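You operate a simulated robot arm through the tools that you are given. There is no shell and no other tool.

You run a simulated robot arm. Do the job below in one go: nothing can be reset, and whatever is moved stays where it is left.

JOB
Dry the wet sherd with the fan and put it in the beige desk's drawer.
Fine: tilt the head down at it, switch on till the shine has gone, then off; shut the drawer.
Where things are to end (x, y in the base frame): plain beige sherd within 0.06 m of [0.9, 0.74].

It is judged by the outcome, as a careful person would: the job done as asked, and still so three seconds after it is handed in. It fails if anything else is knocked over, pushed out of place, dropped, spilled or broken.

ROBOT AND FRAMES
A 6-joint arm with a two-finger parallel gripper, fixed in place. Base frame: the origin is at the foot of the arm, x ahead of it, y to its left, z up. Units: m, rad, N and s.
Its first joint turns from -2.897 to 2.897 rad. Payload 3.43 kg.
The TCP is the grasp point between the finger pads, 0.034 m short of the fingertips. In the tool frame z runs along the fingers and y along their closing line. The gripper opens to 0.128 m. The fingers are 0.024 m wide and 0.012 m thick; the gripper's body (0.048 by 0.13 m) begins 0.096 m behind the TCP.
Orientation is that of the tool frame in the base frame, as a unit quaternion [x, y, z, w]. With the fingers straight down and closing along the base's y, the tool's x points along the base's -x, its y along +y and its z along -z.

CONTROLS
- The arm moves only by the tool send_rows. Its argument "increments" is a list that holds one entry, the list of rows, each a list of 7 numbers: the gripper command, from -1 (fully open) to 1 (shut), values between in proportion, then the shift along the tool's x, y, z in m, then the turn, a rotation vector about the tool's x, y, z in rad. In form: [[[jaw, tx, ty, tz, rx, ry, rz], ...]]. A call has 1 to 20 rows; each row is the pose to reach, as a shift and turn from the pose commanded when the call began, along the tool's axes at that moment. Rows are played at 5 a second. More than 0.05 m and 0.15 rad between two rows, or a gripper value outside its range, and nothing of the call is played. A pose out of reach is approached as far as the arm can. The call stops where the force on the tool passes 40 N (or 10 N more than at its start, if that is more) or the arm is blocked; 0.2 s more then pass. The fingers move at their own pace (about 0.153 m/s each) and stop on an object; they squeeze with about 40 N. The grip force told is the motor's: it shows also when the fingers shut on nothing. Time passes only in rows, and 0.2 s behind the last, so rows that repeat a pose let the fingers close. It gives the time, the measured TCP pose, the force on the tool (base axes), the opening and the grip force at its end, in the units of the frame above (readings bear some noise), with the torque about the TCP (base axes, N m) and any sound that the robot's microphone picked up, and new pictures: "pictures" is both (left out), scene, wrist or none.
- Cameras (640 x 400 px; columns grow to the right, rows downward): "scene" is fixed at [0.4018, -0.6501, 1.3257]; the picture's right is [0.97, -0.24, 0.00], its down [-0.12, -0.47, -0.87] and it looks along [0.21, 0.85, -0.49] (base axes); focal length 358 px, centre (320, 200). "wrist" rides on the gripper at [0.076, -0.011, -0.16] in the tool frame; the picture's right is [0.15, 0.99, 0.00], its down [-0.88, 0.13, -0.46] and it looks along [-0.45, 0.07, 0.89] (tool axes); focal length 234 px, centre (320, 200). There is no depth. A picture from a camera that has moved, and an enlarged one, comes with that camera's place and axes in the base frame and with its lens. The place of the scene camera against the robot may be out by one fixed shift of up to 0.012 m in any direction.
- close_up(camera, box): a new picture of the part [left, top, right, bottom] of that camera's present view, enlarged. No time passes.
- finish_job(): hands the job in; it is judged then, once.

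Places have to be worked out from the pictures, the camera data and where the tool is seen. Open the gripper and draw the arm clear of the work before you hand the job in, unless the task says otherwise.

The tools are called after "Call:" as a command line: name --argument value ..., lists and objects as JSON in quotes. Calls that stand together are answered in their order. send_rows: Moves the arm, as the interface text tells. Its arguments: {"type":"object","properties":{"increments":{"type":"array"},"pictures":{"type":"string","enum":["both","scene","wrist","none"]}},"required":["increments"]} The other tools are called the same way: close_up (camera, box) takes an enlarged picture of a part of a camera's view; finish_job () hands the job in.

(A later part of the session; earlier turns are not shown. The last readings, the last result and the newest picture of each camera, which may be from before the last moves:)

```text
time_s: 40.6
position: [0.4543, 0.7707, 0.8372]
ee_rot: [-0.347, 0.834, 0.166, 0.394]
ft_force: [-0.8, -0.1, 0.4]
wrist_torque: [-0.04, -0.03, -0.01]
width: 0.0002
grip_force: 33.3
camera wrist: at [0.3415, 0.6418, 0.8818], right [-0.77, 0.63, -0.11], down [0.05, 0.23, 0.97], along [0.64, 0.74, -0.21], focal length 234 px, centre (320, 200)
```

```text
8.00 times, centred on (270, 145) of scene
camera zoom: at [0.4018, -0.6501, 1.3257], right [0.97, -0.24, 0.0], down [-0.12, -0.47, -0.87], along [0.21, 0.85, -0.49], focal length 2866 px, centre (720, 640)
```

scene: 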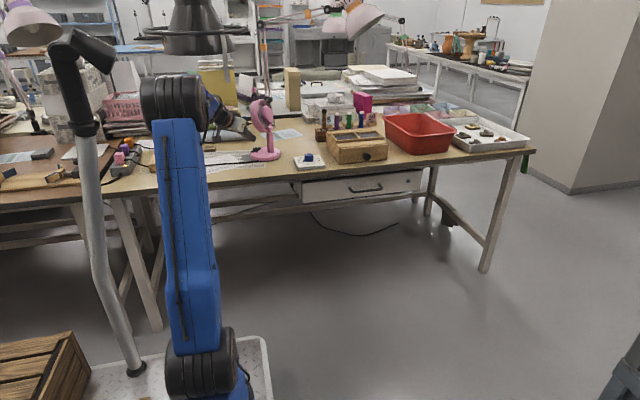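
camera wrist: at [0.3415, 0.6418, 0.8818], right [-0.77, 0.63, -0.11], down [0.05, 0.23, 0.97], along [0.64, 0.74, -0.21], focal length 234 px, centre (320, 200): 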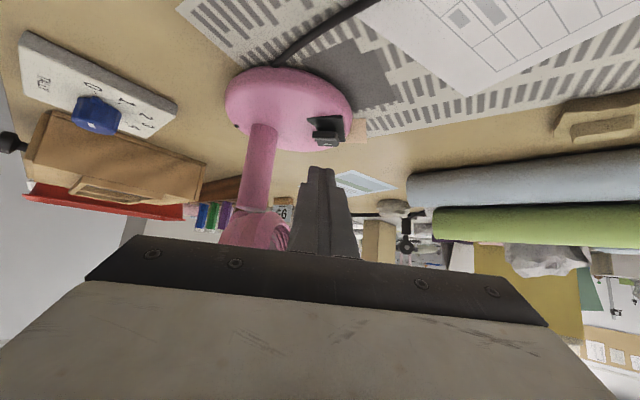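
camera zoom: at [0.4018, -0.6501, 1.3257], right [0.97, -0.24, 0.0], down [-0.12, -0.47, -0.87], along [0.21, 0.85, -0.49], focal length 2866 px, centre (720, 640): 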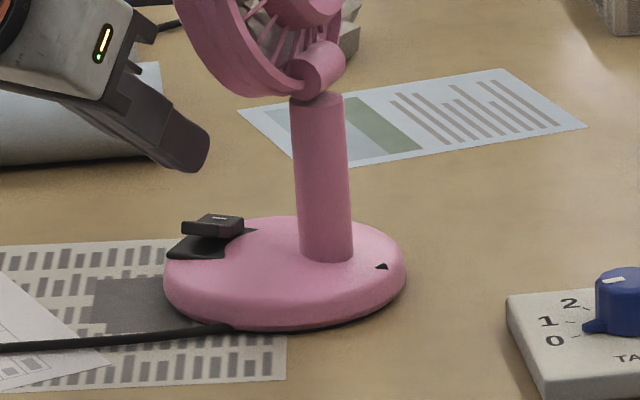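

The fingertips are nearly lined up with the raised near end. I nudge 3 mm sideways and 5 mm outward, then press down in 1 mm steps.

Call:
send_rows --increments '[[[1, -0.0032, 0.003, 0.0038, 0, 0, 0], [1, 0.0061, 0.003, 0.0114, 0, 0, 0], [1, 0.0123, 0.003, 0.0164, 0, 0, 0], [1, 0.0146, 0.003, 0.0183, 0, 0, 0], [1, 0.0154, 0.003, 0.019, 0, 0, 0], [1, 0.0162, 0.003, 0.0196, 0, 0, 0], [1, 0.0169, 0.003, 0.0202, 0, 0, 0], [1, 0.0177, 0.003, 0.0209, 0, 0, 0], [1, 0.0185, 0.003, 0.0215, 0, 0, 0], [1, 0.0192, 0.003, 0.0221, 0, 0, 0], [1, 0.02, 0.003, 0.0228, 0, 0, 0], [1, 0.0208, 0.003, 0.0234, 0, 0, 0]]]'

Call:
close_up --camera "wrist" --box '[270, 90, 390, 200]'

Call:
close_up --camera "scene" --box '[240, 120, 300, 170]'

```text
time_s: 43.2
position: [0.4552, 0.7775, 0.8092]
ee_rot: [-0.347, 0.834, 0.166, 0.395]
ft_force: [-2.3, -0.9, 2.8]
wrist_torque: [-0.03, -0.01, -0.01]
width: 0.0
grip_force: 33.1
camera wrist: at [0.3427, 0.6483, 0.8531], right [-0.77, 0.63, -0.11], down [0.05, 0.23, 0.97], along [0.64, 0.74, -0.21], focal length 234 px, centre (320, 200)
```

scene: 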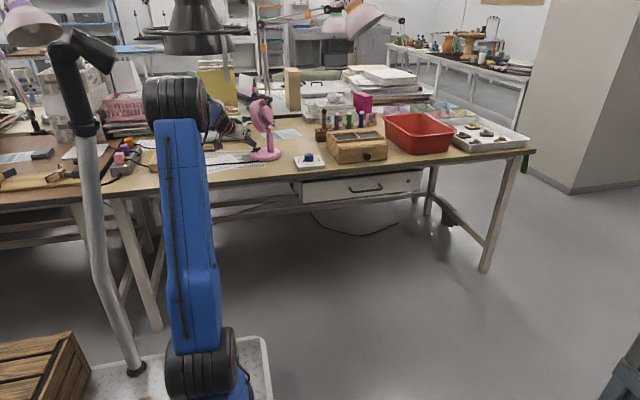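
wrist: 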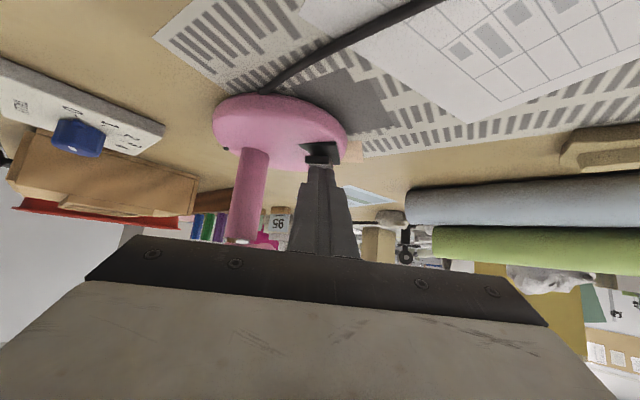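

```text
3.64 times, centred on (330, 145) of wrist
camera zoom: at [0.3427, 0.6483, 0.8531], right [-0.77, 0.63, -0.11], down [0.05, 0.23, 0.97], along [0.64, 0.74, -0.21], focal length 852 px, centre (284, 400)
```

zoom: 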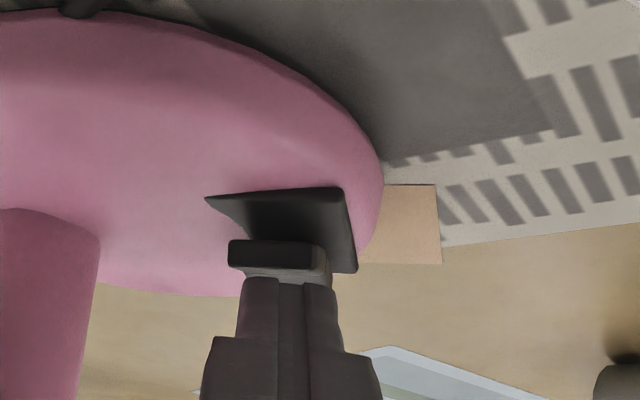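

```text
8.00 times, centred on (270, 145) of scene
camera zoom: at [0.4018, -0.6501, 1.3257], right [0.97, -0.24, 0.0], down [-0.12, -0.47, -0.87], along [0.21, 0.85, -0.49], focal length 2866 px, centre (720, 640)
```

zoom: 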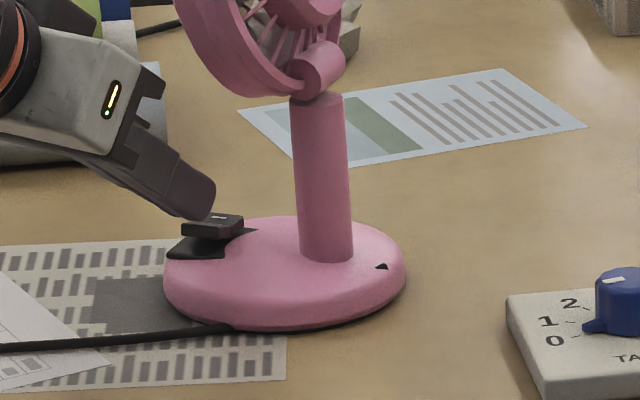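

Light contact on the near half (about 3 N). I keep pressing in 1 mm steps.

Call:
send_rows --increments '[[[1, 0.0008, 0, 0.0006, 0, 0, 0], [1, 0.0015, 0, 0.0013, 0, 0, 0], [1, 0.0023, 0, 0.0019, 0, 0, 0], [1, 0.0031, 0, 0.0025, 0, 0, 0], [1, 0.0039, 0, 0.0032, 0, 0, 0], [1, 0.0046, 0, 0.0038, 0, 0, 0], [1, 0.0054, 0, 0.0044, 0, 0, 0], [1, 0.0062, 0, 0.0051, 0, 0, 0], [1, 0.007, 0, 0.0057, 0, 0, 0], [1, 0.0077, 0, 0.0063, 0, 0, 0]]]'

Call:
close_up --camera "wrist" --box '[270, 90, 390, 200]'

Call:
close_up --camera "scene" --box '[240, 120, 300, 170]'

```text
time_s: 45.5
position: [0.4568, 0.7787, 0.8035]
ee_rot: [-0.346, 0.834, 0.168, 0.396]
ft_force: [0.4, -1.9, 7.4]
wrist_torque: [0.04, -0.12, 0.03]
width: 0.0001
grip_force: 33.2
stopped in row 10: the force on the tool passed its limit at 44 N (the readings are from after the stop); the commanded pose is now the measured one
camera wrist: at [0.3427, 0.649, 0.8465], right [-0.77, 0.63, -0.11], down [0.05, 0.23, 0.97], along [0.64, 0.74, -0.21], focal length 234 px, centre (320, 200)
```

scene: 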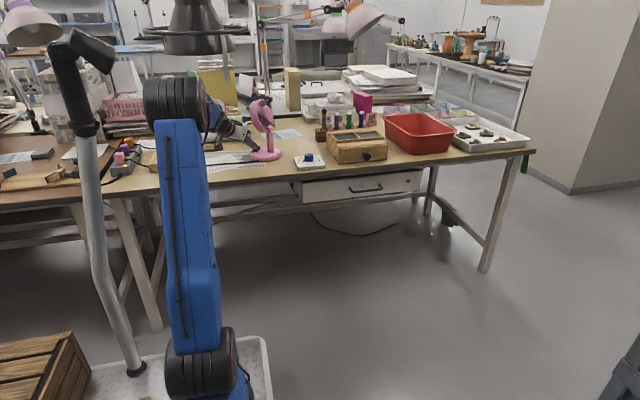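
wrist: 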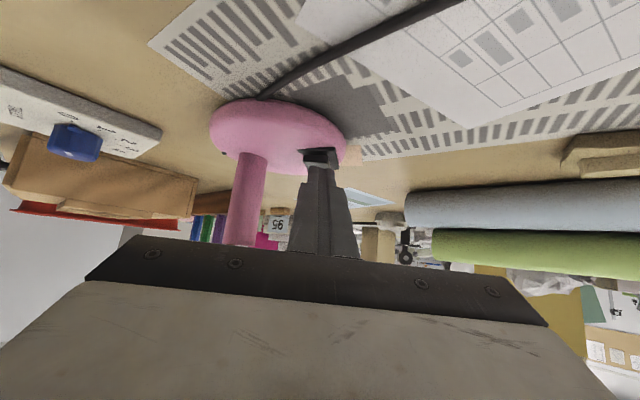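

```text
3.64 times, centred on (330, 145) of wrist
camera zoom: at [0.3427, 0.649, 0.8465], right [-0.77, 0.63, -0.11], down [0.05, 0.23, 0.97], along [0.64, 0.74, -0.21], focal length 852 px, centre (284, 400)
```

zoom: 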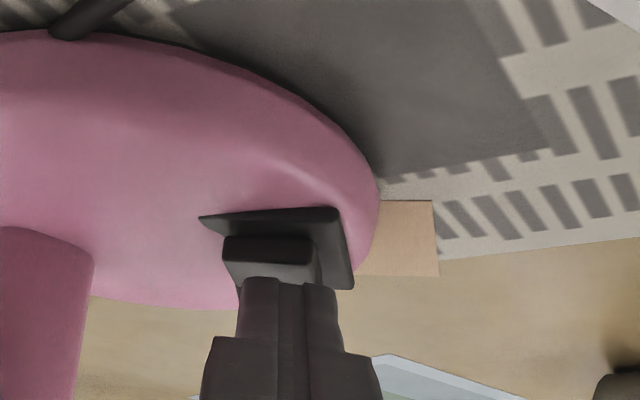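

```text
8.00 times, centred on (270, 145) of scene
camera zoom: at [0.4018, -0.6501, 1.3257], right [0.97, -0.24, 0.0], down [-0.12, -0.47, -0.87], along [0.21, 0.85, -0.49], focal length 2866 px, centre (720, 640)
```

zoom: 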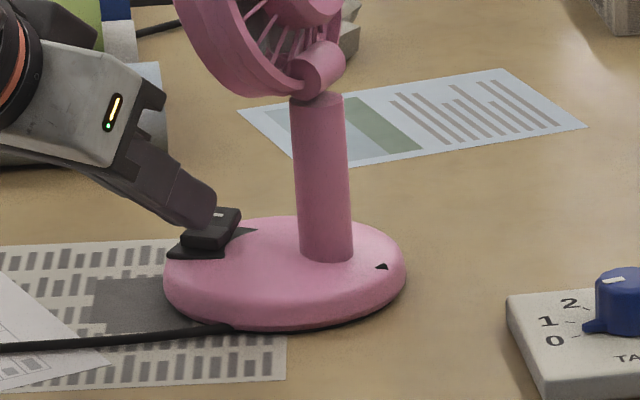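

The marked end has risen. I lift off and check that the switch stays off.

Call:
send_rows --increments '[[[1, -0.0077, 0, -0.0065, 0, 0, 0], [1, -0.0153, 0, -0.0129, 0, 0, 0], [1, -0.025, 0, -0.03, 0, 0, 0], [1, -0.025, 0, -0.06, 0, 0, 0], [1, -0.025, 0, -0.06, 0, 0, 0]]]'

Call:
close_up --camera "wrist" --box '[290, 80, 370, 150]'

Call:
close_up --camera "scene" --box '[240, 85, 300, 170]'

Call:
close_up --camera "scene" --box '[240, 135, 290, 170]'

```text
time_s: 46.6
position: [0.4319, 0.7569, 0.861]
ee_rot: [-0.346, 0.834, 0.168, 0.397]
ft_force: [0.6, -0.2, 0.2]
wrist_torque: [0.0, 0.03, -0.01]
width: 0.0
grip_force: 32.5
camera wrist: at [0.3189, 0.6276, 0.9042], right [-0.77, 0.63, -0.11], down [0.05, 0.23, 0.97], along [0.64, 0.74, -0.21], focal length 234 px, centre (320, 200)
```

scene: 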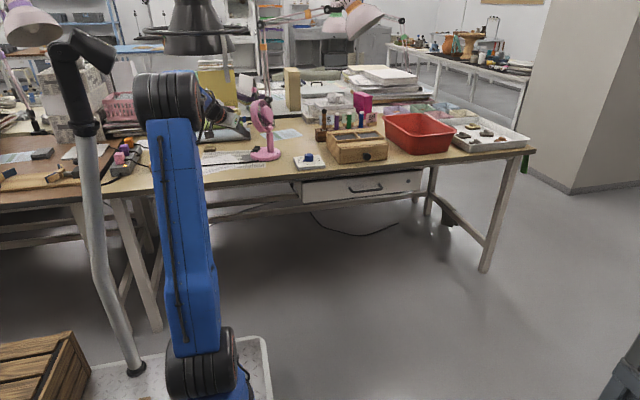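
wrist: 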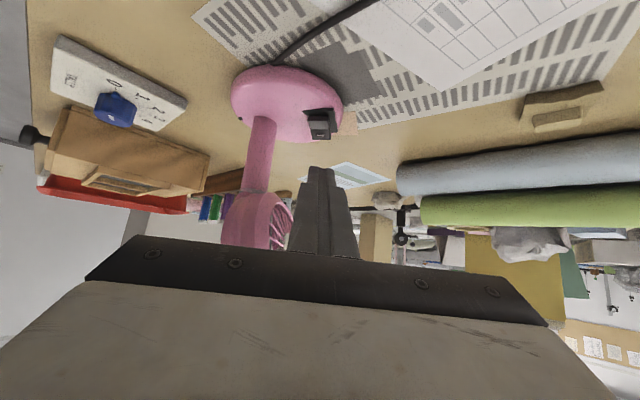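

```text
5.71 times, centred on (330, 115) of wrist
camera zoom: at [0.3189, 0.6276, 0.9042], right [-0.77, 0.63, -0.11], down [0.05, 0.23, 0.97], along [0.64, 0.74, -0.21], focal length 1338 px, centre (263, 686)
```

zoom: 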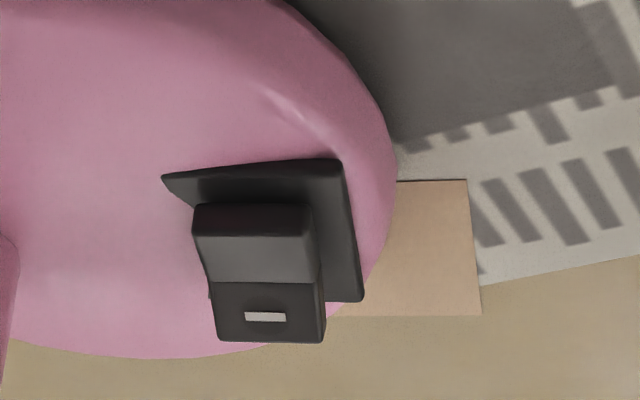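

```text
4.71 times, centred on (270, 128) of scene
camera zoom: at [0.4018, -0.6501, 1.3257], right [0.97, -0.24, 0.0], down [-0.12, -0.47, -0.87], along [0.21, 0.85, -0.49], focal length 1686 px, centre (555, 541)
```

zoom: 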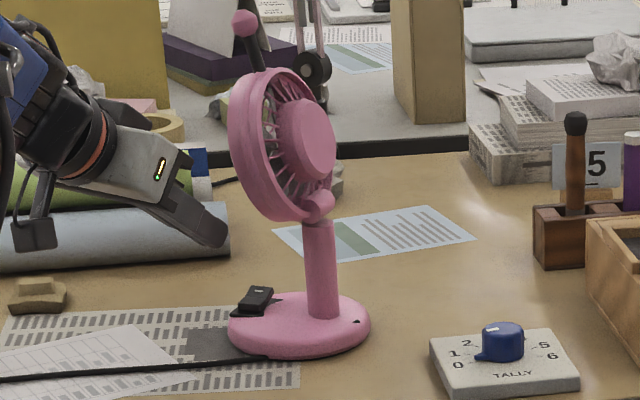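

```text
11.43 times, centred on (265, 152) of scene
camera zoom: at [0.4018, -0.6501, 1.3257], right [0.97, -0.24, 0.0], down [-0.12, -0.47, -0.87], along [0.21, 0.85, -0.49], focal length 4094 px, centre (949, 743)
```

zoom: 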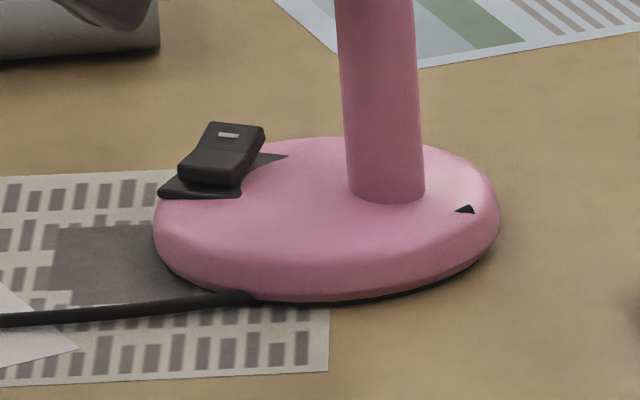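

The switch is back to off, and the fan hasn't shifted. Next is the drawer, whose handle triangulates to about (0.888, 0.564, 0.644) with the front face at y≈0.605. I retreat from the fan and out over the desk edge.

Call:
send_rows --increments '[[[1, 0, 0, -0.04, 0, 0, 0], [1, 0, 0, -0.08, 0, 0, 0], [1, 0.012, -0.0345, -0.1055, 0, 0, 0], [1, 0.0241, -0.0691, -0.131, 0, 0, 0], [1, 0.0361, -0.1036, -0.1565, 0, 0, 0], [1, 0.0482, -0.1381, -0.182, 0, 0, 0], [1, 0.0602, -0.1727, -0.2075, 0, 0, 0], [1, 0.0723, -0.2072, -0.2331, 0, 0, 0]]]' --pictures "scene"

```text
time_s: 48.5
position: [0.4196, 0.4545, 0.9474]
ee_rot: [-0.347, 0.833, 0.167, 0.396]
ft_force: [-0.6, 0.7, 0.0]
wrist_torque: [0.0, 0.01, -0.05]
width: 0.0
grip_force: 33.0
```

scene: 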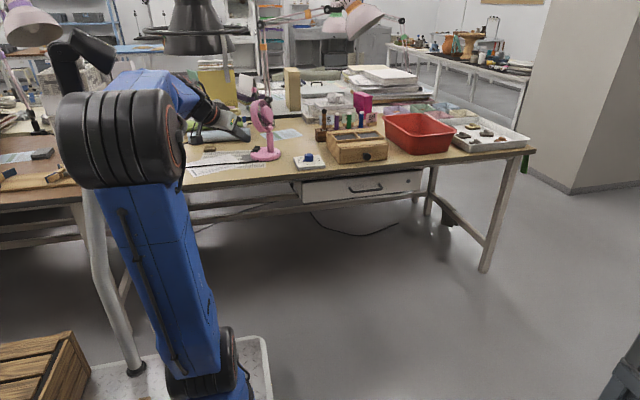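

Now I turn the tool to point horizontally toward the drawer with the jaws closing vertically, staging well in front of the desk.

Call:
send_rows --increments '[[[0.06, 0.0015, -0.0259, 0.0098, 0.0263, -0.0563, -0.1223], [0.06, 0.0029, -0.0518, 0.0197, 0.0527, -0.1125, -0.2446], [0.06, 0.0044, -0.0777, 0.0295, 0.079, -0.1688, -0.3669], [0.06, 0.0058, -0.1037, 0.0394, 0.1054, -0.2251, -0.4891], [0.06, 0.0073, -0.1296, 0.0492, 0.1317, -0.2813, -0.6114], [0.06, 0.0087, -0.1555, 0.059, 0.1581, -0.3376, -0.7337], [0.06, 0.0102, -0.1814, 0.0689, 0.1844, -0.3939, -0.856], [0.06, 0.0116, -0.2073, 0.0787, 0.2108, -0.4502, -0.9783], [0.06, 0.0131, -0.2332, 0.0885, 0.2371, -0.5064, -1.1006], [0.06, 0.0145, -0.2592, 0.0984, 0.2635, -0.5627, -1.2228], [0.06, 0.016, -0.2851, 0.1082, 0.2898, -0.619, -1.3451], [0.06, 0.0174, -0.311, 0.1181, 0.3162, -0.6752, -1.4674], [0.06, 0.0189, -0.3369, 0.1279, 0.3425, -0.7315, -1.5897], [0.06, 0.0189, -0.3369, 0.1279, 0.3425, -0.7315, -1.5897]]]'

```text
time_s: 51.5
position: [0.5426, 0.3718, 0.8857]
ee_rot: [0.679, -0.227, 0.22, -0.662]
ft_force: [-0.2, -0.9, -0.1]
wrist_torque: [0.04, 0.03, 0.0]
width: 0.0603
grip_force: 0.1
out of reach, approached as far as the arm can: row 9, 10, 11, 12, 13, 14
camera wrist: at [0.5077, 0.1993, 0.903], right [0.1, -0.11, -0.99], down [-0.98, 0.16, -0.12], along [0.17, 0.98, -0.09], focal length 234 px, centre (320, 200)
```

scene: 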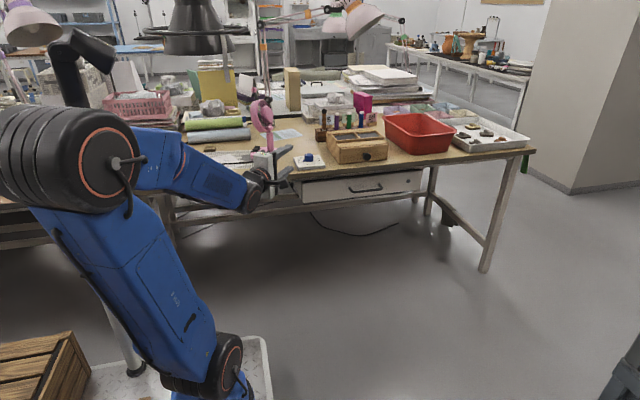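
wrist: 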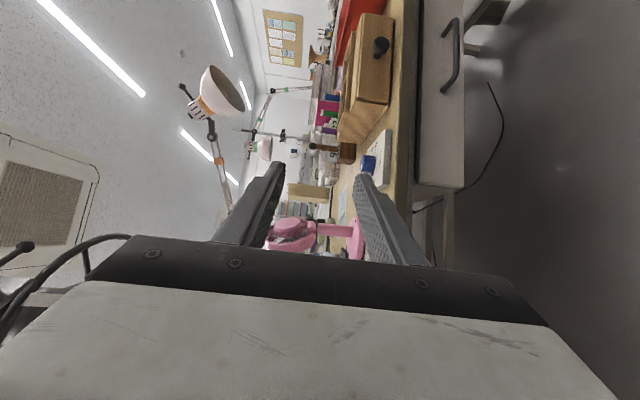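

The arm couldn't hold that much sideways yaw, so I re-aim closer to the radial direction (yaw ≈35°). The jaws still close vertically, and I stage in front of the handle.

Call:
send_rows --increments '[[[0.06, -0.0115, 0.0201, 0.0281, -0.0343, 0.087, 0.0076], [0.06, -0.023, 0.0402, 0.0562, -0.0687, 0.174, 0.0152], [0.06, -0.0346, 0.0602, 0.0843, -0.103, 0.261, 0.0228], [0.06, -0.0461, 0.0803, 0.1124, -0.1374, 0.348, 0.0304], [0.06, -0.0576, 0.1004, 0.1405, -0.1717, 0.435, 0.038], [0.06, -0.0576, 0.1004, 0.1405, -0.1717, 0.435, 0.038]]]'

```text
time_s: 52.9
position: [0.5825, 0.5204, 0.7773]
ee_rot: [0.665, -0.395, 0.328, -0.542]
ft_force: [0.6, 0.3, -0.2]
wrist_torque: [-0.01, 0.02, -0.04]
width: 0.0602
grip_force: 0.1
camera wrist: at [0.4825, 0.3818, 0.8218], right [-0.1, -0.23, -0.97], down [-0.83, 0.55, -0.05], along [0.55, 0.8, -0.25], focal length 234 px, centre (320, 200)
```

scene: 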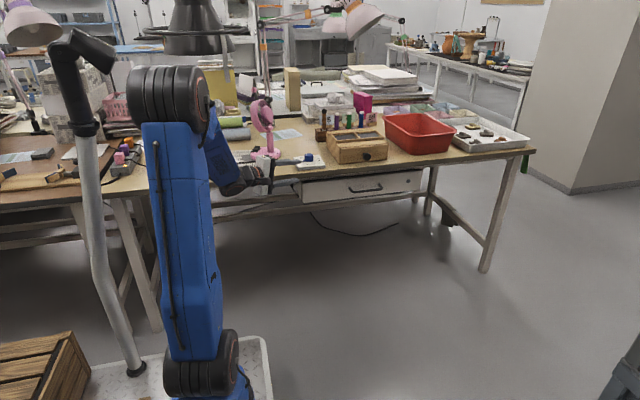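
wrist: 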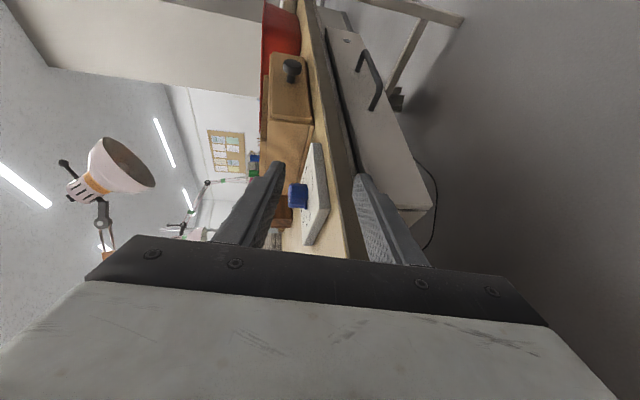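

This time the commanded pose had reset to the reachable one, so the tool is at (0.58, 0.52, 0.78), clear of the desk edge. I now move to the staging point in front of the handle with yaw ≈40°.

Call:
send_rows --increments '[[[0.06, 0.036, 0.0122, 0.0191, 0.0003, -0.0412, -0.0082], [0.06, 0.072, 0.0244, 0.0383, 0.0007, -0.0823, -0.0165], [0.06, 0.108, 0.0367, 0.0574, 0.001, -0.1235, -0.0247], [0.06, 0.144, 0.0489, 0.0766, 0.0014, -0.1646, -0.033], [0.06, 0.18, 0.0611, 0.0957, 0.0017, -0.2058, -0.0412], [0.06, 0.18, 0.0611, 0.0957, 0.0017, -0.2058, -0.0412]]]'

```text
time_s: 54.2
position: [0.7259, 0.4148, 0.7035]
ee_rot: [0.701, -0.33, 0.277, -0.569]
ft_force: [0.3, -0.2, -1.0]
wrist_torque: [0.0, -0.03, 0.03]
width: 0.0602
grip_force: 0.0
out of reach, approached as far as the arm can: row 5, 6
camera wrist: at [0.6523, 0.2599, 0.7495], right [-0.05, -0.25, -0.97], down [-0.92, 0.39, -0.05], along [0.38, 0.89, -0.25], focal length 234 px, centre (320, 200)
```

scene: 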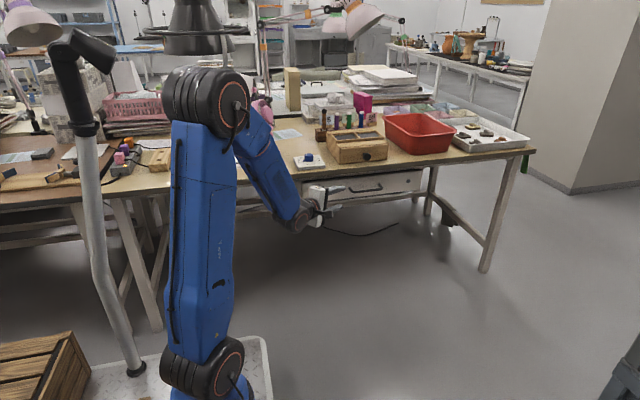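
wrist: 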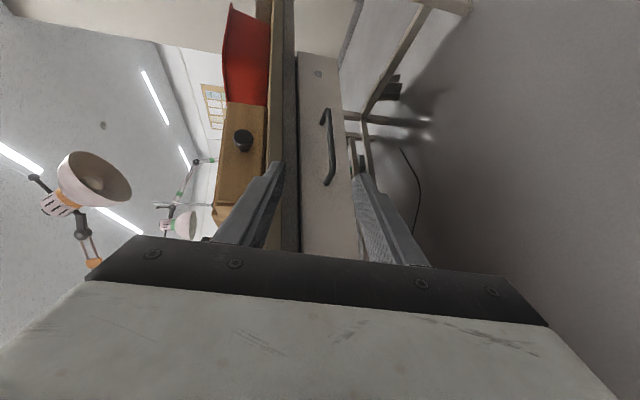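

Call:
close_up --camera "wrist" --box '[270, 40, 400, 220]'

Call:
close_up --camera "scene" --box '[290, 150, 440, 230]'

```text
2.22 times, centred on (335, 130) of wrist
camera zoom: at [0.6523, 0.2599, 0.7495], right [-0.05, -0.25, -0.97], down [-0.92, 0.39, -0.05], along [0.38, 0.89, -0.25], focal length 520 px, centre (287, 356)
```

zoom: 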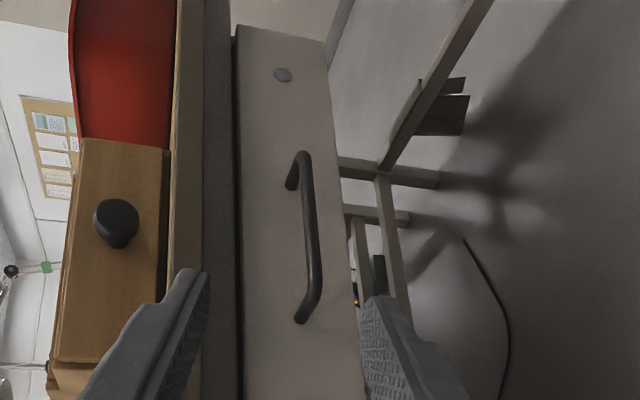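

```text
4.27 times, centred on (365, 190) of scene
camera zoom: at [0.4018, -0.6501, 1.3257], right [0.97, -0.24, 0.0], down [-0.12, -0.47, -0.87], along [0.21, 0.85, -0.49], focal length 1529 px, centre (128, 243)
```

zoom: 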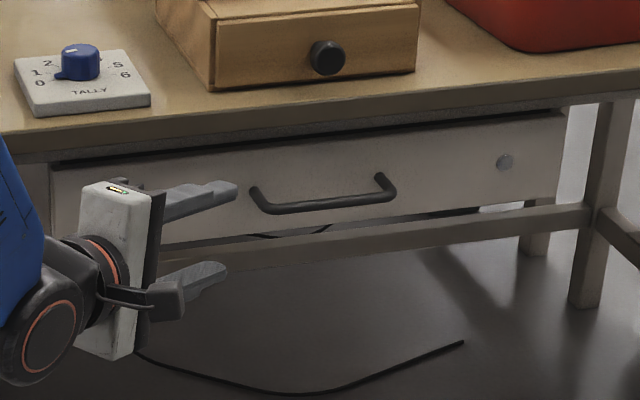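

The handle bar centre reads (0.888, 0.565, 0.640), consistent with before. I align and approach until the fingers are just short of the bar.

Call:
send_rows --increments '[[[0.297, -0.012, 0.01, 0.035, 0, 0, 0], [0.297, -0.0239, 0.0198, 0.07, 0, 0, 0], [0.297, -0.0239, 0.0198, 0.105, 0, 0, 0], [0.297, -0.0239, 0.0198, 0.15, 0, 0, 0], [0.297, -0.0239, 0.0198, 0.15, 0, 0, 0]]]'

Call:
close_up --camera "wrist" --box '[250, 60, 410, 240]'

Call:
close_up --camera "scene" --box '[290, 150, 440, 230]'

```text
time_s: 55.5
position: [0.8125, 0.5296, 0.657]
ee_rot: [0.702, -0.327, 0.274, -0.57]
ft_force: [-0.7, -0.4, -0.1]
wrist_torque: [0.0, 0.01, -0.03]
width: 0.0451
grip_force: 0.1
out of reach, approached as far as the arm can: row 1, 3, 4, 5
camera wrist: at [0.7405, 0.3749, 0.7025], right [-0.05, -0.25, -0.97], down [-0.92, 0.38, -0.05], along [0.38, 0.89, -0.25], focal length 234 px, centre (320, 200)
```

scene: 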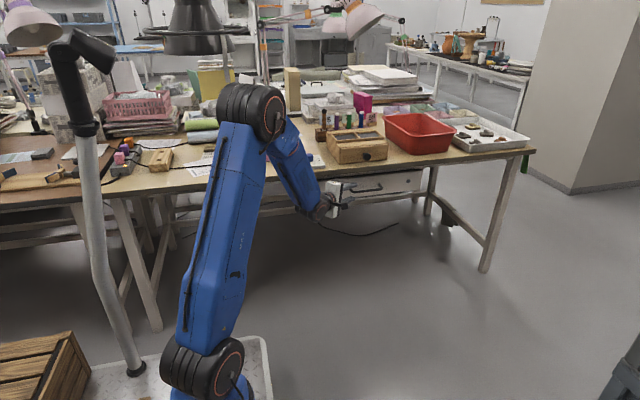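
wrist: 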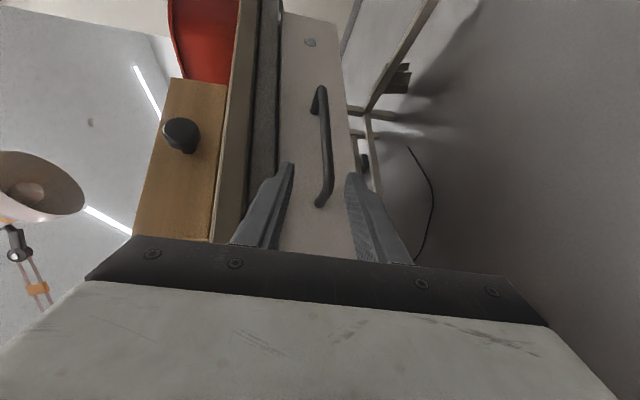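

```text
2.22 times, centred on (330, 150) of wrist
camera zoom: at [0.7405, 0.3749, 0.7025], right [-0.05, -0.25, -0.97], down [-0.92, 0.38, -0.05], along [0.38, 0.89, -0.25], focal length 520 px, centre (298, 311)
```

zoom: 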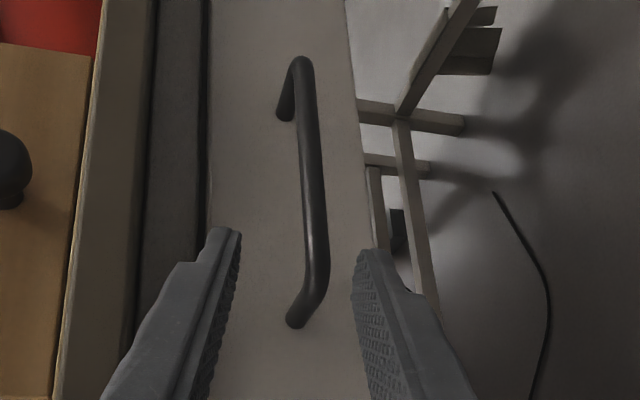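

```text
4.27 times, centred on (365, 190) of scene
camera zoom: at [0.4018, -0.6501, 1.3257], right [0.97, -0.24, 0.0], down [-0.12, -0.47, -0.87], along [0.21, 0.85, -0.49], focal length 1529 px, centre (128, 243)
```

zoom: 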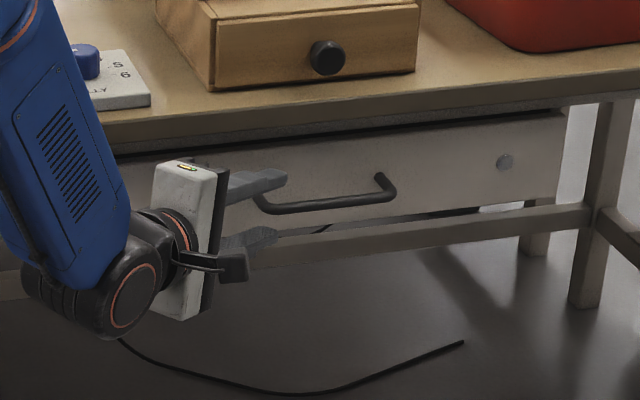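

The bar lies between the open jaws just ahead. I advance about 5 cm, easing the yaw slightly to stay within joint range, so the jaws straddle the bar.

Call:
send_rows --increments '[[[0.297, 0.0005, 0.0012, 0.0128, -0.0003, 0.0245, 0.005], [0.297, 0.0009, 0.0025, 0.0257, -0.0007, 0.049, 0.01], [0.297, 0.0014, 0.0037, 0.0385, -0.001, 0.0735, 0.015], [0.297, 0.0018, 0.0049, 0.0513, -0.0013, 0.098, 0.02], [0.297, 0.0018, 0.0049, 0.0513, -0.0013, 0.098, 0.02]]]'

Call:
close_up --camera "wrist" --box '[250, 60, 410, 240]'

Call:
close_up --camera "scene" --box '[290, 150, 440, 230]'

```text
time_s: 56.6
position: [0.8499, 0.5613, 0.6433]
ee_rot: [0.686, -0.358, 0.298, -0.559]
ft_force: [-0.8, 0.3, -0.4]
wrist_torque: [0.01, -0.01, 0.03]
width: 0.0453
grip_force: 0.0
camera wrist: at [0.7653, 0.4124, 0.6877], right [-0.07, -0.24, -0.97], down [-0.89, 0.46, -0.04], along [0.45, 0.86, -0.25], focal length 234 px, centre (320, 200)
```

scene: 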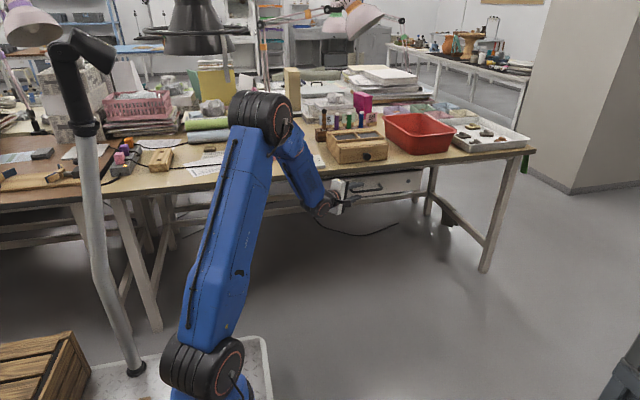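
wrist: 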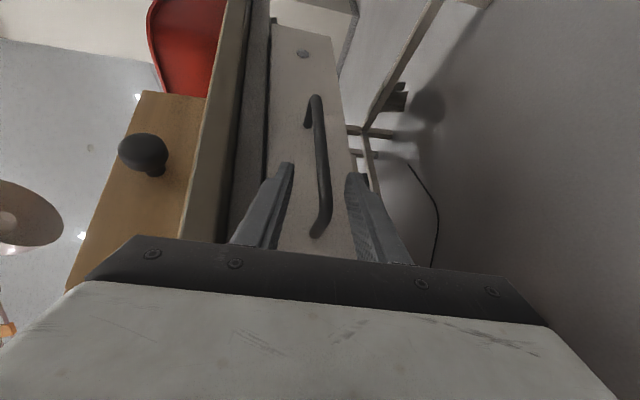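

```text
2.22 times, centred on (330, 150) of wrist
camera zoom: at [0.7653, 0.4124, 0.6877], right [-0.07, -0.24, -0.97], down [-0.89, 0.46, -0.04], along [0.45, 0.86, -0.25], focal length 520 px, centre (298, 311)
```

zoom: 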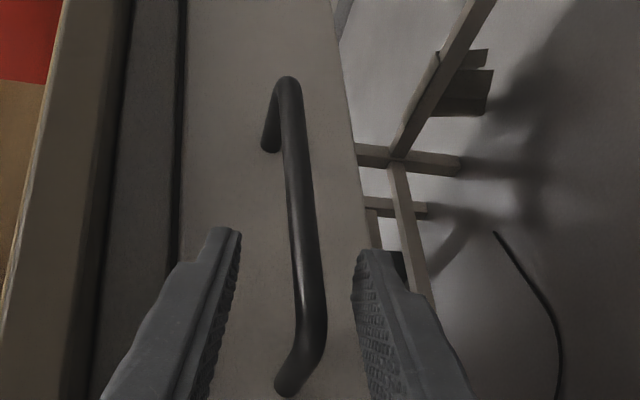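

```text
4.27 times, centred on (365, 190) of scene
camera zoom: at [0.4018, -0.6501, 1.3257], right [0.97, -0.24, 0.0], down [-0.12, -0.47, -0.87], along [0.21, 0.85, -0.49], focal length 1529 px, centre (128, 243)
```

zoom: 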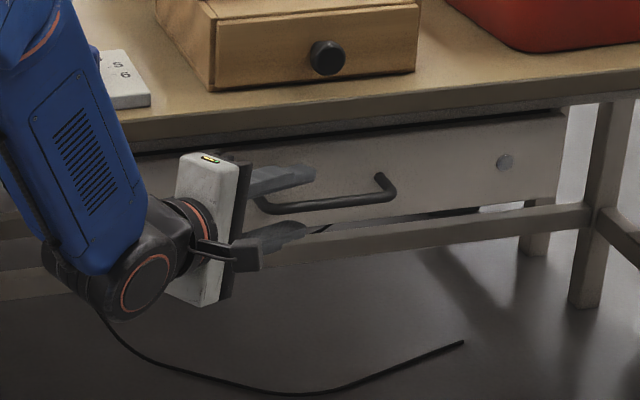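

The bar passes between the pads about 5 mm below the axis. I shift down 5 mm and close on it.

Call:
send_rows --increments '[[[0.297, 0, 0.005, 0.002, 0, 0, 0], [0.6, 0, 0.005, 0.002, 0, 0, 0], [1, 0, 0.005, 0.002, 0, 0, 0], [1, 0, 0.005, 0.002, 0, 0, 0], [1, 0, 0.005, 0.002, 0, 0, 0]]]'

Call:
close_up --camera "scene" --box '[290, 150, 440, 230]'

```text
time_s: 57.9
position: [0.8513, 0.5628, 0.6383]
ee_rot: [0.685, -0.358, 0.298, -0.56]
ft_force: [6.7, 1.2, 16.8]
wrist_torque: [0.03, -1.7, 0.65]
width: 0.0162
grip_force: 45.0
camera wrist: at [0.7661, 0.4137, 0.683], right [-0.07, -0.24, -0.97], down [-0.89, 0.46, -0.05], along [0.45, 0.86, -0.24], focal length 234 px, centre (320, 200)
```

scene: 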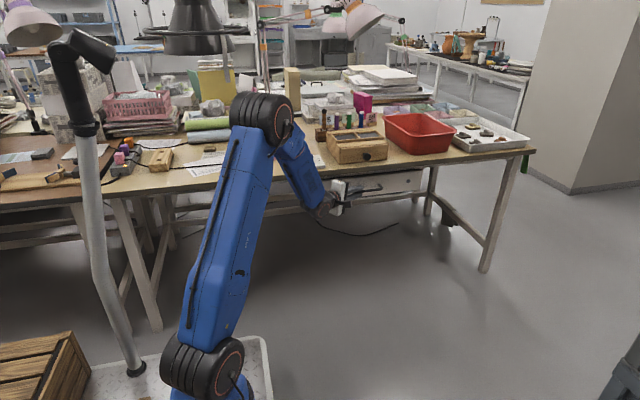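
wrist: 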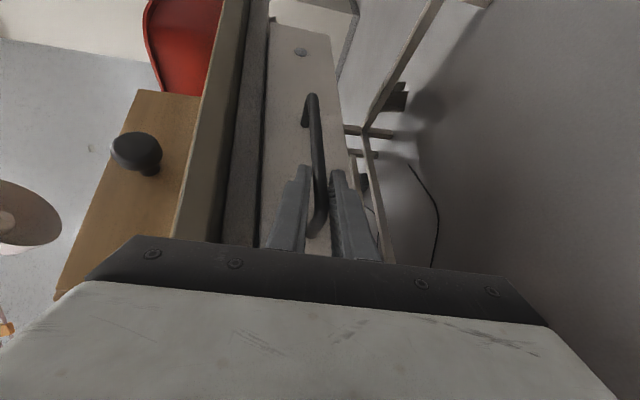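

```text
4.27 times, centred on (365, 190) of scene
camera zoom: at [0.4018, -0.6501, 1.3257], right [0.97, -0.24, 0.0], down [-0.12, -0.47, -0.87], along [0.21, 0.85, -0.49], focal length 1529 px, centre (128, 243)
```

zoom: 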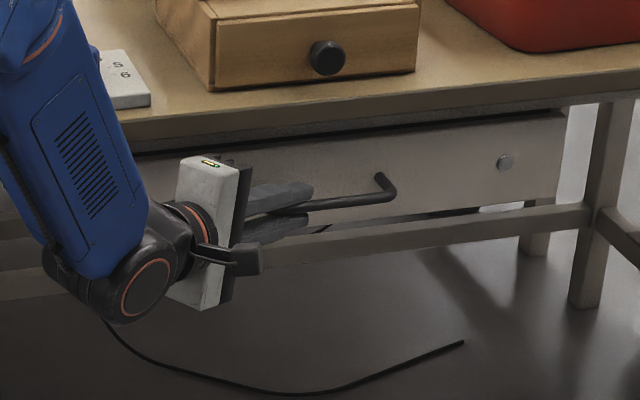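

The jaws hold the bar (width 16 mm). I ease up 2 mm to relieve the vertical load and pull gently toward −y.

Call:
send_rows --increments '[[[1, 0, -0.002, 0, 0, 0, 0], [1, 0.0082, -0.0008, -0.0055, 0, 0, 0], [1, 0.0206, 0.0009, -0.0138, 0, 0, 0], [1, 0.033, 0.0026, -0.0222, 0, 0, 0], [1, 0.0495, 0.005, -0.0332, 0, 0, 0]]]'

Call:
close_up --camera "scene" --box '[280, 150, 450, 240]'

```text
time_s: 59.0
position: [0.8509, 0.5021, 0.6392]
ee_rot: [0.686, -0.358, 0.297, -0.559]
ft_force: [22.1, 0.5, 6.6]
wrist_torque: [0.02, -1.86, -0.47]
width: 0.016
grip_force: 44.9
camera wrist: at [0.7659, 0.354, 0.6835], right [-0.07, -0.24, -0.97], down [-0.89, 0.46, -0.04], along [0.45, 0.86, -0.25], focal length 234 px, centre (320, 200)
```

scene: 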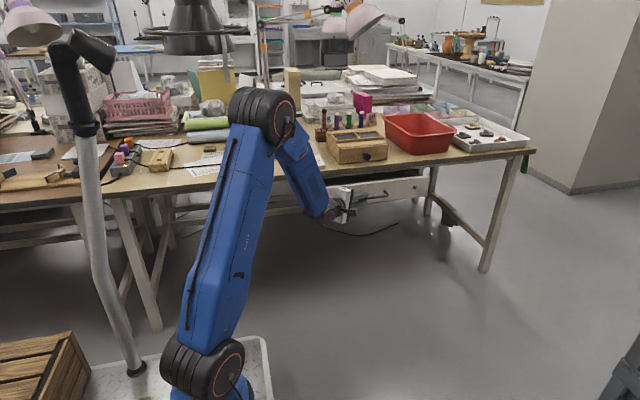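
wrist: 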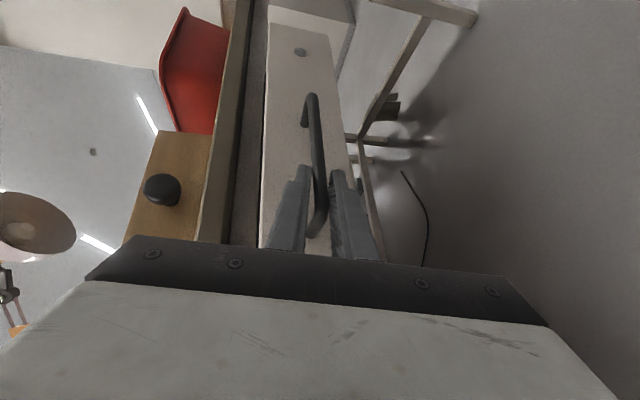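

```text
3.76 times, centred on (365, 195) of scene
camera zoom: at [0.4018, -0.6501, 1.3257], right [0.97, -0.24, 0.0], down [-0.12, -0.47, -0.87], along [0.21, 0.85, -0.49], focal length 1349 px, centre (151, 219)
```

zoom: 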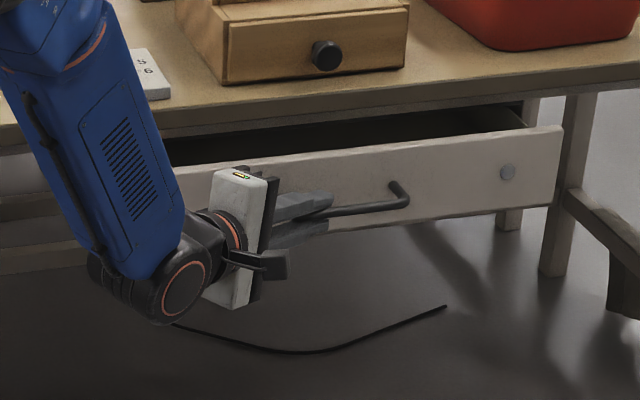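

The drawer is sliding open smoothly (6 cm so far). I continue the pull with a small +x correction for the side load.

Call:
send_rows --increments '[[[1, 0.0126, 0.0008, -0.0037, 0, 0, 0], [1, 0.0229, 0.0023, -0.0106, 0, 0, 0], [1, 0.0435, 0.0052, -0.0245, 0, 0, 0], [1, 0.0641, 0.0081, -0.0383, 0, 0, 0], [1, 0.0847, 0.011, -0.0522, 0, 0, 0], [1, 0.1053, 0.0139, -0.066, 0, 0, 0], [1, 0.1259, 0.0168, -0.0799, 0, 0, 0]]]'

Call:
close_up --camera "scene" --box '[280, 150, 450, 260]'

```text
time_s: 59.7
position: [0.8505, 0.4811, 0.6391]
ee_rot: [0.689, -0.356, 0.296, -0.557]
ft_force: [-30.2, -0.8, 4.0]
wrist_torque: [0.06, -1.7, -0.41]
width: 0.0159
grip_force: 45.3
out of reach, approached as far as the arm can: row 3
stopped in row 3: the force on the tool passed its limit at 44 N (the readings are from after the stop); the commanded pose is now the measured one
camera wrist: at [0.7668, 0.3319, 0.6846], right [-0.07, -0.24, -0.97], down [-0.89, 0.45, -0.05], along [0.45, 0.86, -0.25], focal length 234 px, centre (320, 200)
```

scene: 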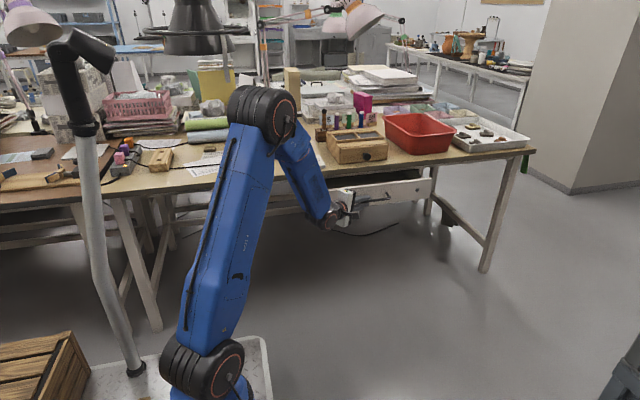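
wrist: 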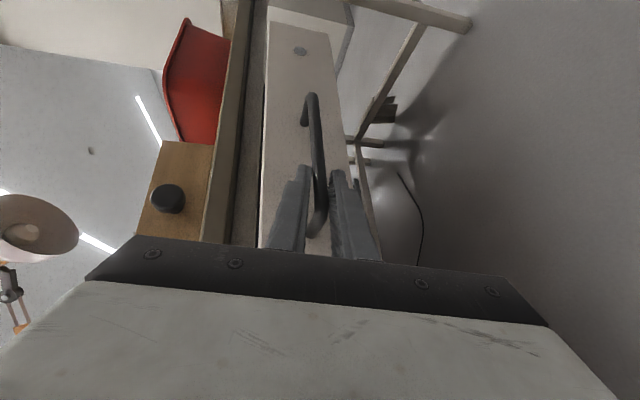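

```text
3.64 times, centred on (365, 205) of scene
camera zoom: at [0.4018, -0.6501, 1.3257], right [0.97, -0.24, 0.0], down [-0.12, -0.47, -0.87], along [0.21, 0.85, -0.49], focal length 1303 px, centre (156, 182)
```

zoom: 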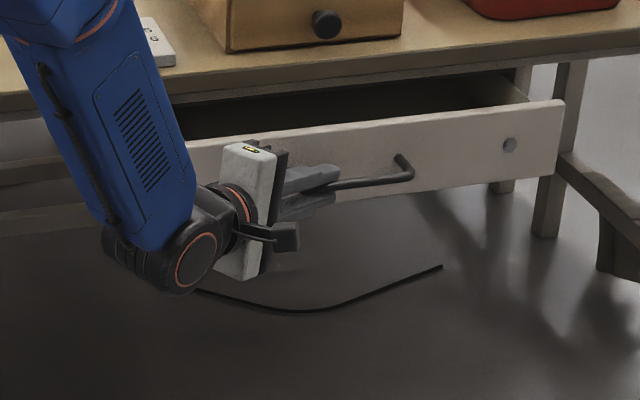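

The rigid grip plus a joint limit caused side loads, so I'll switch to hooking the bar from above with a more natural tool pose, since the bar is now clear of the desk edge. First I release and back off.

Call:
send_rows --increments '[[[0.5, 0, 0, 0, 0, 0, 0], [0.297, 0, 0, 0, 0, 0, 0], [0.297, 0, 0, 0, 0, 0, 0], [0.297, 0, 0, -0.03, 0, 0, 0], [0.297, 0, 0, -0.07, 0, 0, 0], [0.297, 0, 0, -0.12, 0, 0, 0]]]' --pictures "scene"

```text
time_s: 61.1
position: [0.7544, 0.4123, 0.6596]
ee_rot: [0.689, -0.357, 0.297, -0.557]
ft_force: [0.9, -0.1, -0.6]
wrist_torque: [0.03, -0.01, 0.0]
width: 0.0451
grip_force: 0.0
```

scene: 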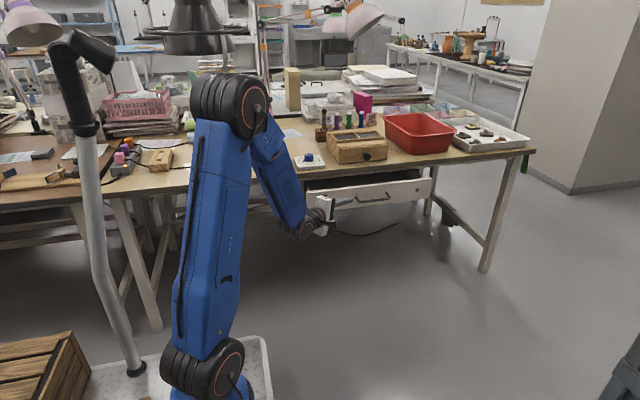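

The gripper is free of the handle. I lift and turn the tool back to a downward-tilted pose.

Call:
send_rows --increments '[[[0.297, 0.0004, -0.0145, -0.0045, -0.043, 0.0597, 0.1213], [0.297, 0.0009, -0.029, -0.0091, -0.086, 0.1193, 0.2426], [0.297, 0.0013, -0.0435, -0.0136, -0.129, 0.179, 0.3639], [0.297, 0.0018, -0.0581, -0.0182, -0.172, 0.2387, 0.4852], [0.297, 0.0022, -0.0726, -0.0227, -0.215, 0.2983, 0.6065], [0.297, 0.0026, -0.0871, -0.0273, -0.258, 0.358, 0.7278], [0.297, 0.0031, -0.1016, -0.0318, -0.3009, 0.4177, 0.849], [0.297, 0.0035, -0.1161, -0.0364, -0.3439, 0.4774, 0.9703], [0.297, 0.0039, -0.1306, -0.0409, -0.3869, 0.537, 1.0916], [0.297, 0.0044, -0.1452, -0.0455, -0.4299, 0.5967, 1.2129], [0.297, 0.0048, -0.1597, -0.05, -0.4729, 0.6564, 1.3342], [0.297, 0.0053, -0.1742, -0.0546, -0.5159, 0.716, 1.4555], [0.297, 0.0057, -0.1887, -0.0591, -0.5589, 0.7757, 1.5768], [0.297, 0.0057, -0.1887, -0.0591, -0.5589, 0.7757, 1.5768]]]'

Call:
close_up --camera "scene" --box '[280, 150, 450, 260]'

```text
time_s: 64.1
position: [0.7419, 0.3971, 0.8613]
ee_rot: [-0.208, 0.943, 0.056, 0.253]
ft_force: [0.3, -0.1, -0.6]
wrist_torque: [0.03, 0.01, -0.01]
width: 0.0454
grip_force: 0.0
camera wrist: at [0.6141, 0.3283, 0.9625], right [-0.53, 0.84, -0.07], down [0.43, 0.34, 0.83], along [0.73, 0.41, -0.55], focal length 234 px, centre (320, 200)
```

scene: 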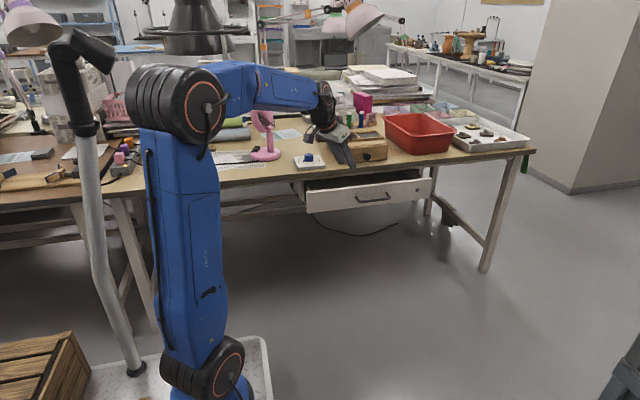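
wrist: 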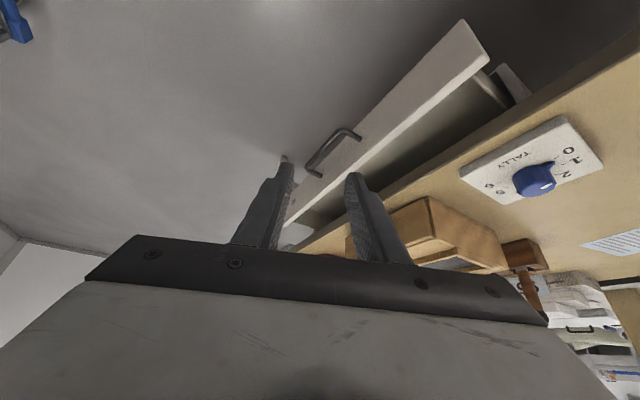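

```text
3.64 times, centred on (365, 205) of scene
camera zoom: at [0.4018, -0.6501, 1.3257], right [0.97, -0.24, 0.0], down [-0.12, -0.47, -0.87], along [0.21, 0.85, -0.49], focal length 1303 px, centre (156, 182)
```

zoom: 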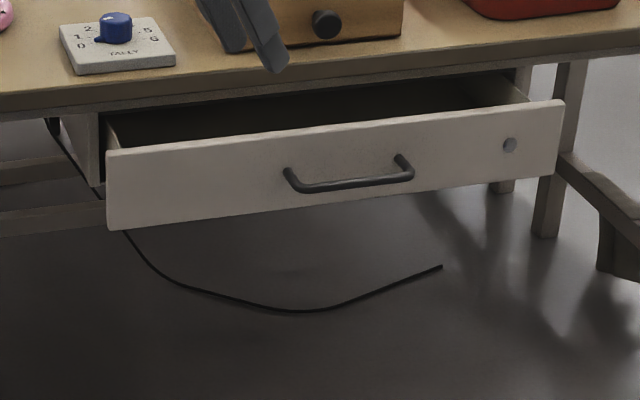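

The drawer is open about 8 cm, and the projected handle (y≈0.483, z≈0.64) matches the picture. I move to hover above the bar with the jaws set to straddle it front and back.

Call:
send_rows --increments '[[[0.297, -0.0034, 0.0058, 0.0378, 0, 0, 0], [0.297, -0.0068, 0.0115, 0.0757, 0, 0, 0], [0.297, -0.0102, 0.0173, 0.1135, 0, 0, 0], [0.297, -0.0136, 0.023, 0.1513, 0, 0, 0], [0.297, -0.0136, 0.023, 0.1513, 0, 0, 0]]]'

Call:
close_up --camera "wrist" --box '[230, 80, 410, 240]'

Call:
close_up --camera "scene" --box '[280, 130, 450, 240]'

```text
time_s: 65.3
position: [0.8125, 0.4562, 0.7374]
ee_rot: [-0.208, 0.943, 0.056, 0.253]
ft_force: [-0.5, 0.1, -0.2]
wrist_torque: [-0.03, 0.03, 0.0]
width: 0.0453
grip_force: 0.0
camera wrist: at [0.6841, 0.3858, 0.8391], right [-0.53, 0.84, -0.07], down [0.43, 0.34, 0.84], along [0.73, 0.41, -0.54], focal length 234 px, centre (320, 200)
```

scene: 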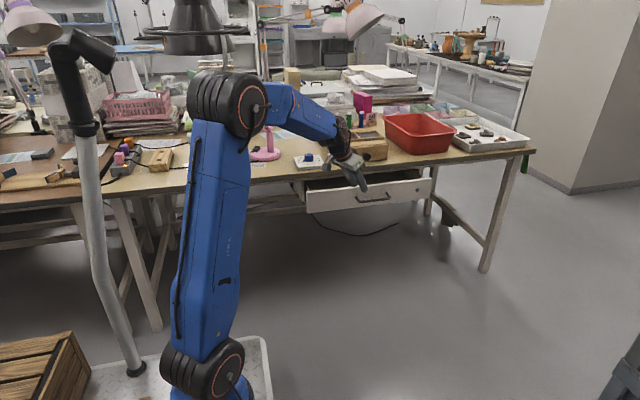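
wrist: 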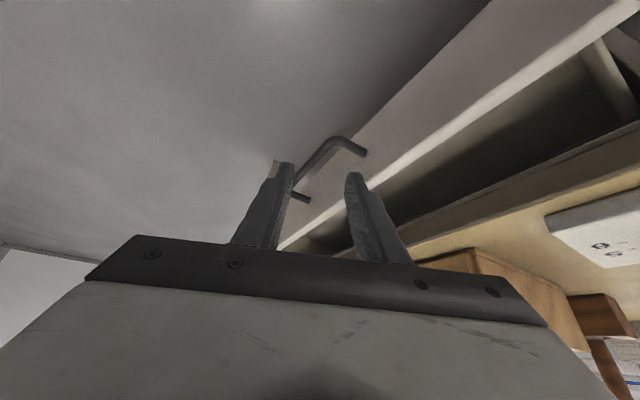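

```text
2.50 times, centred on (320, 160) of wrist
camera zoom: at [0.6841, 0.3858, 0.8391], right [-0.53, 0.84, -0.07], down [0.43, 0.34, 0.84], along [0.73, 0.41, -0.54], focal length 585 px, centre (320, 300)
```

zoom: 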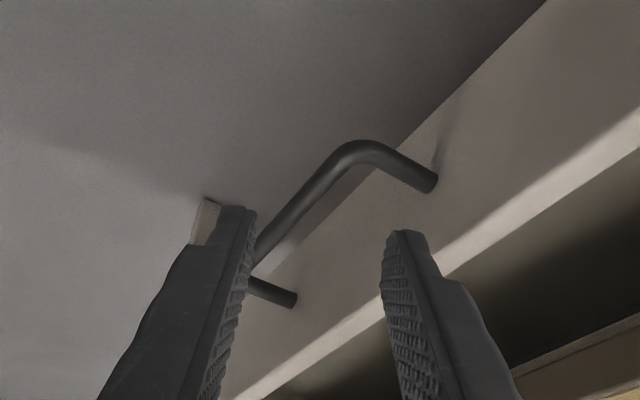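

```text
3.64 times, centred on (365, 185) of scene
camera zoom: at [0.4018, -0.6501, 1.3257], right [0.97, -0.24, 0.0], down [-0.12, -0.47, -0.87], along [0.21, 0.85, -0.49], focal length 1303 px, centre (156, 254)
```

zoom: 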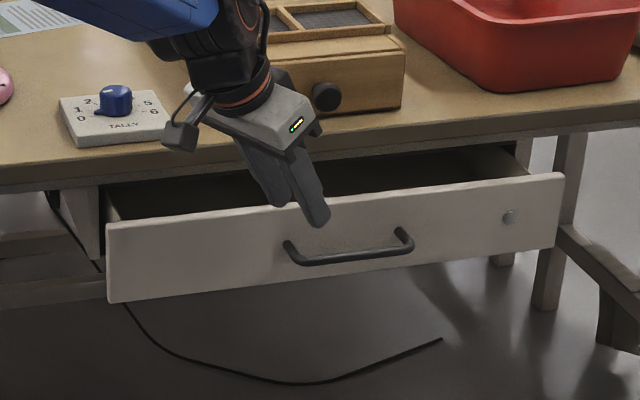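

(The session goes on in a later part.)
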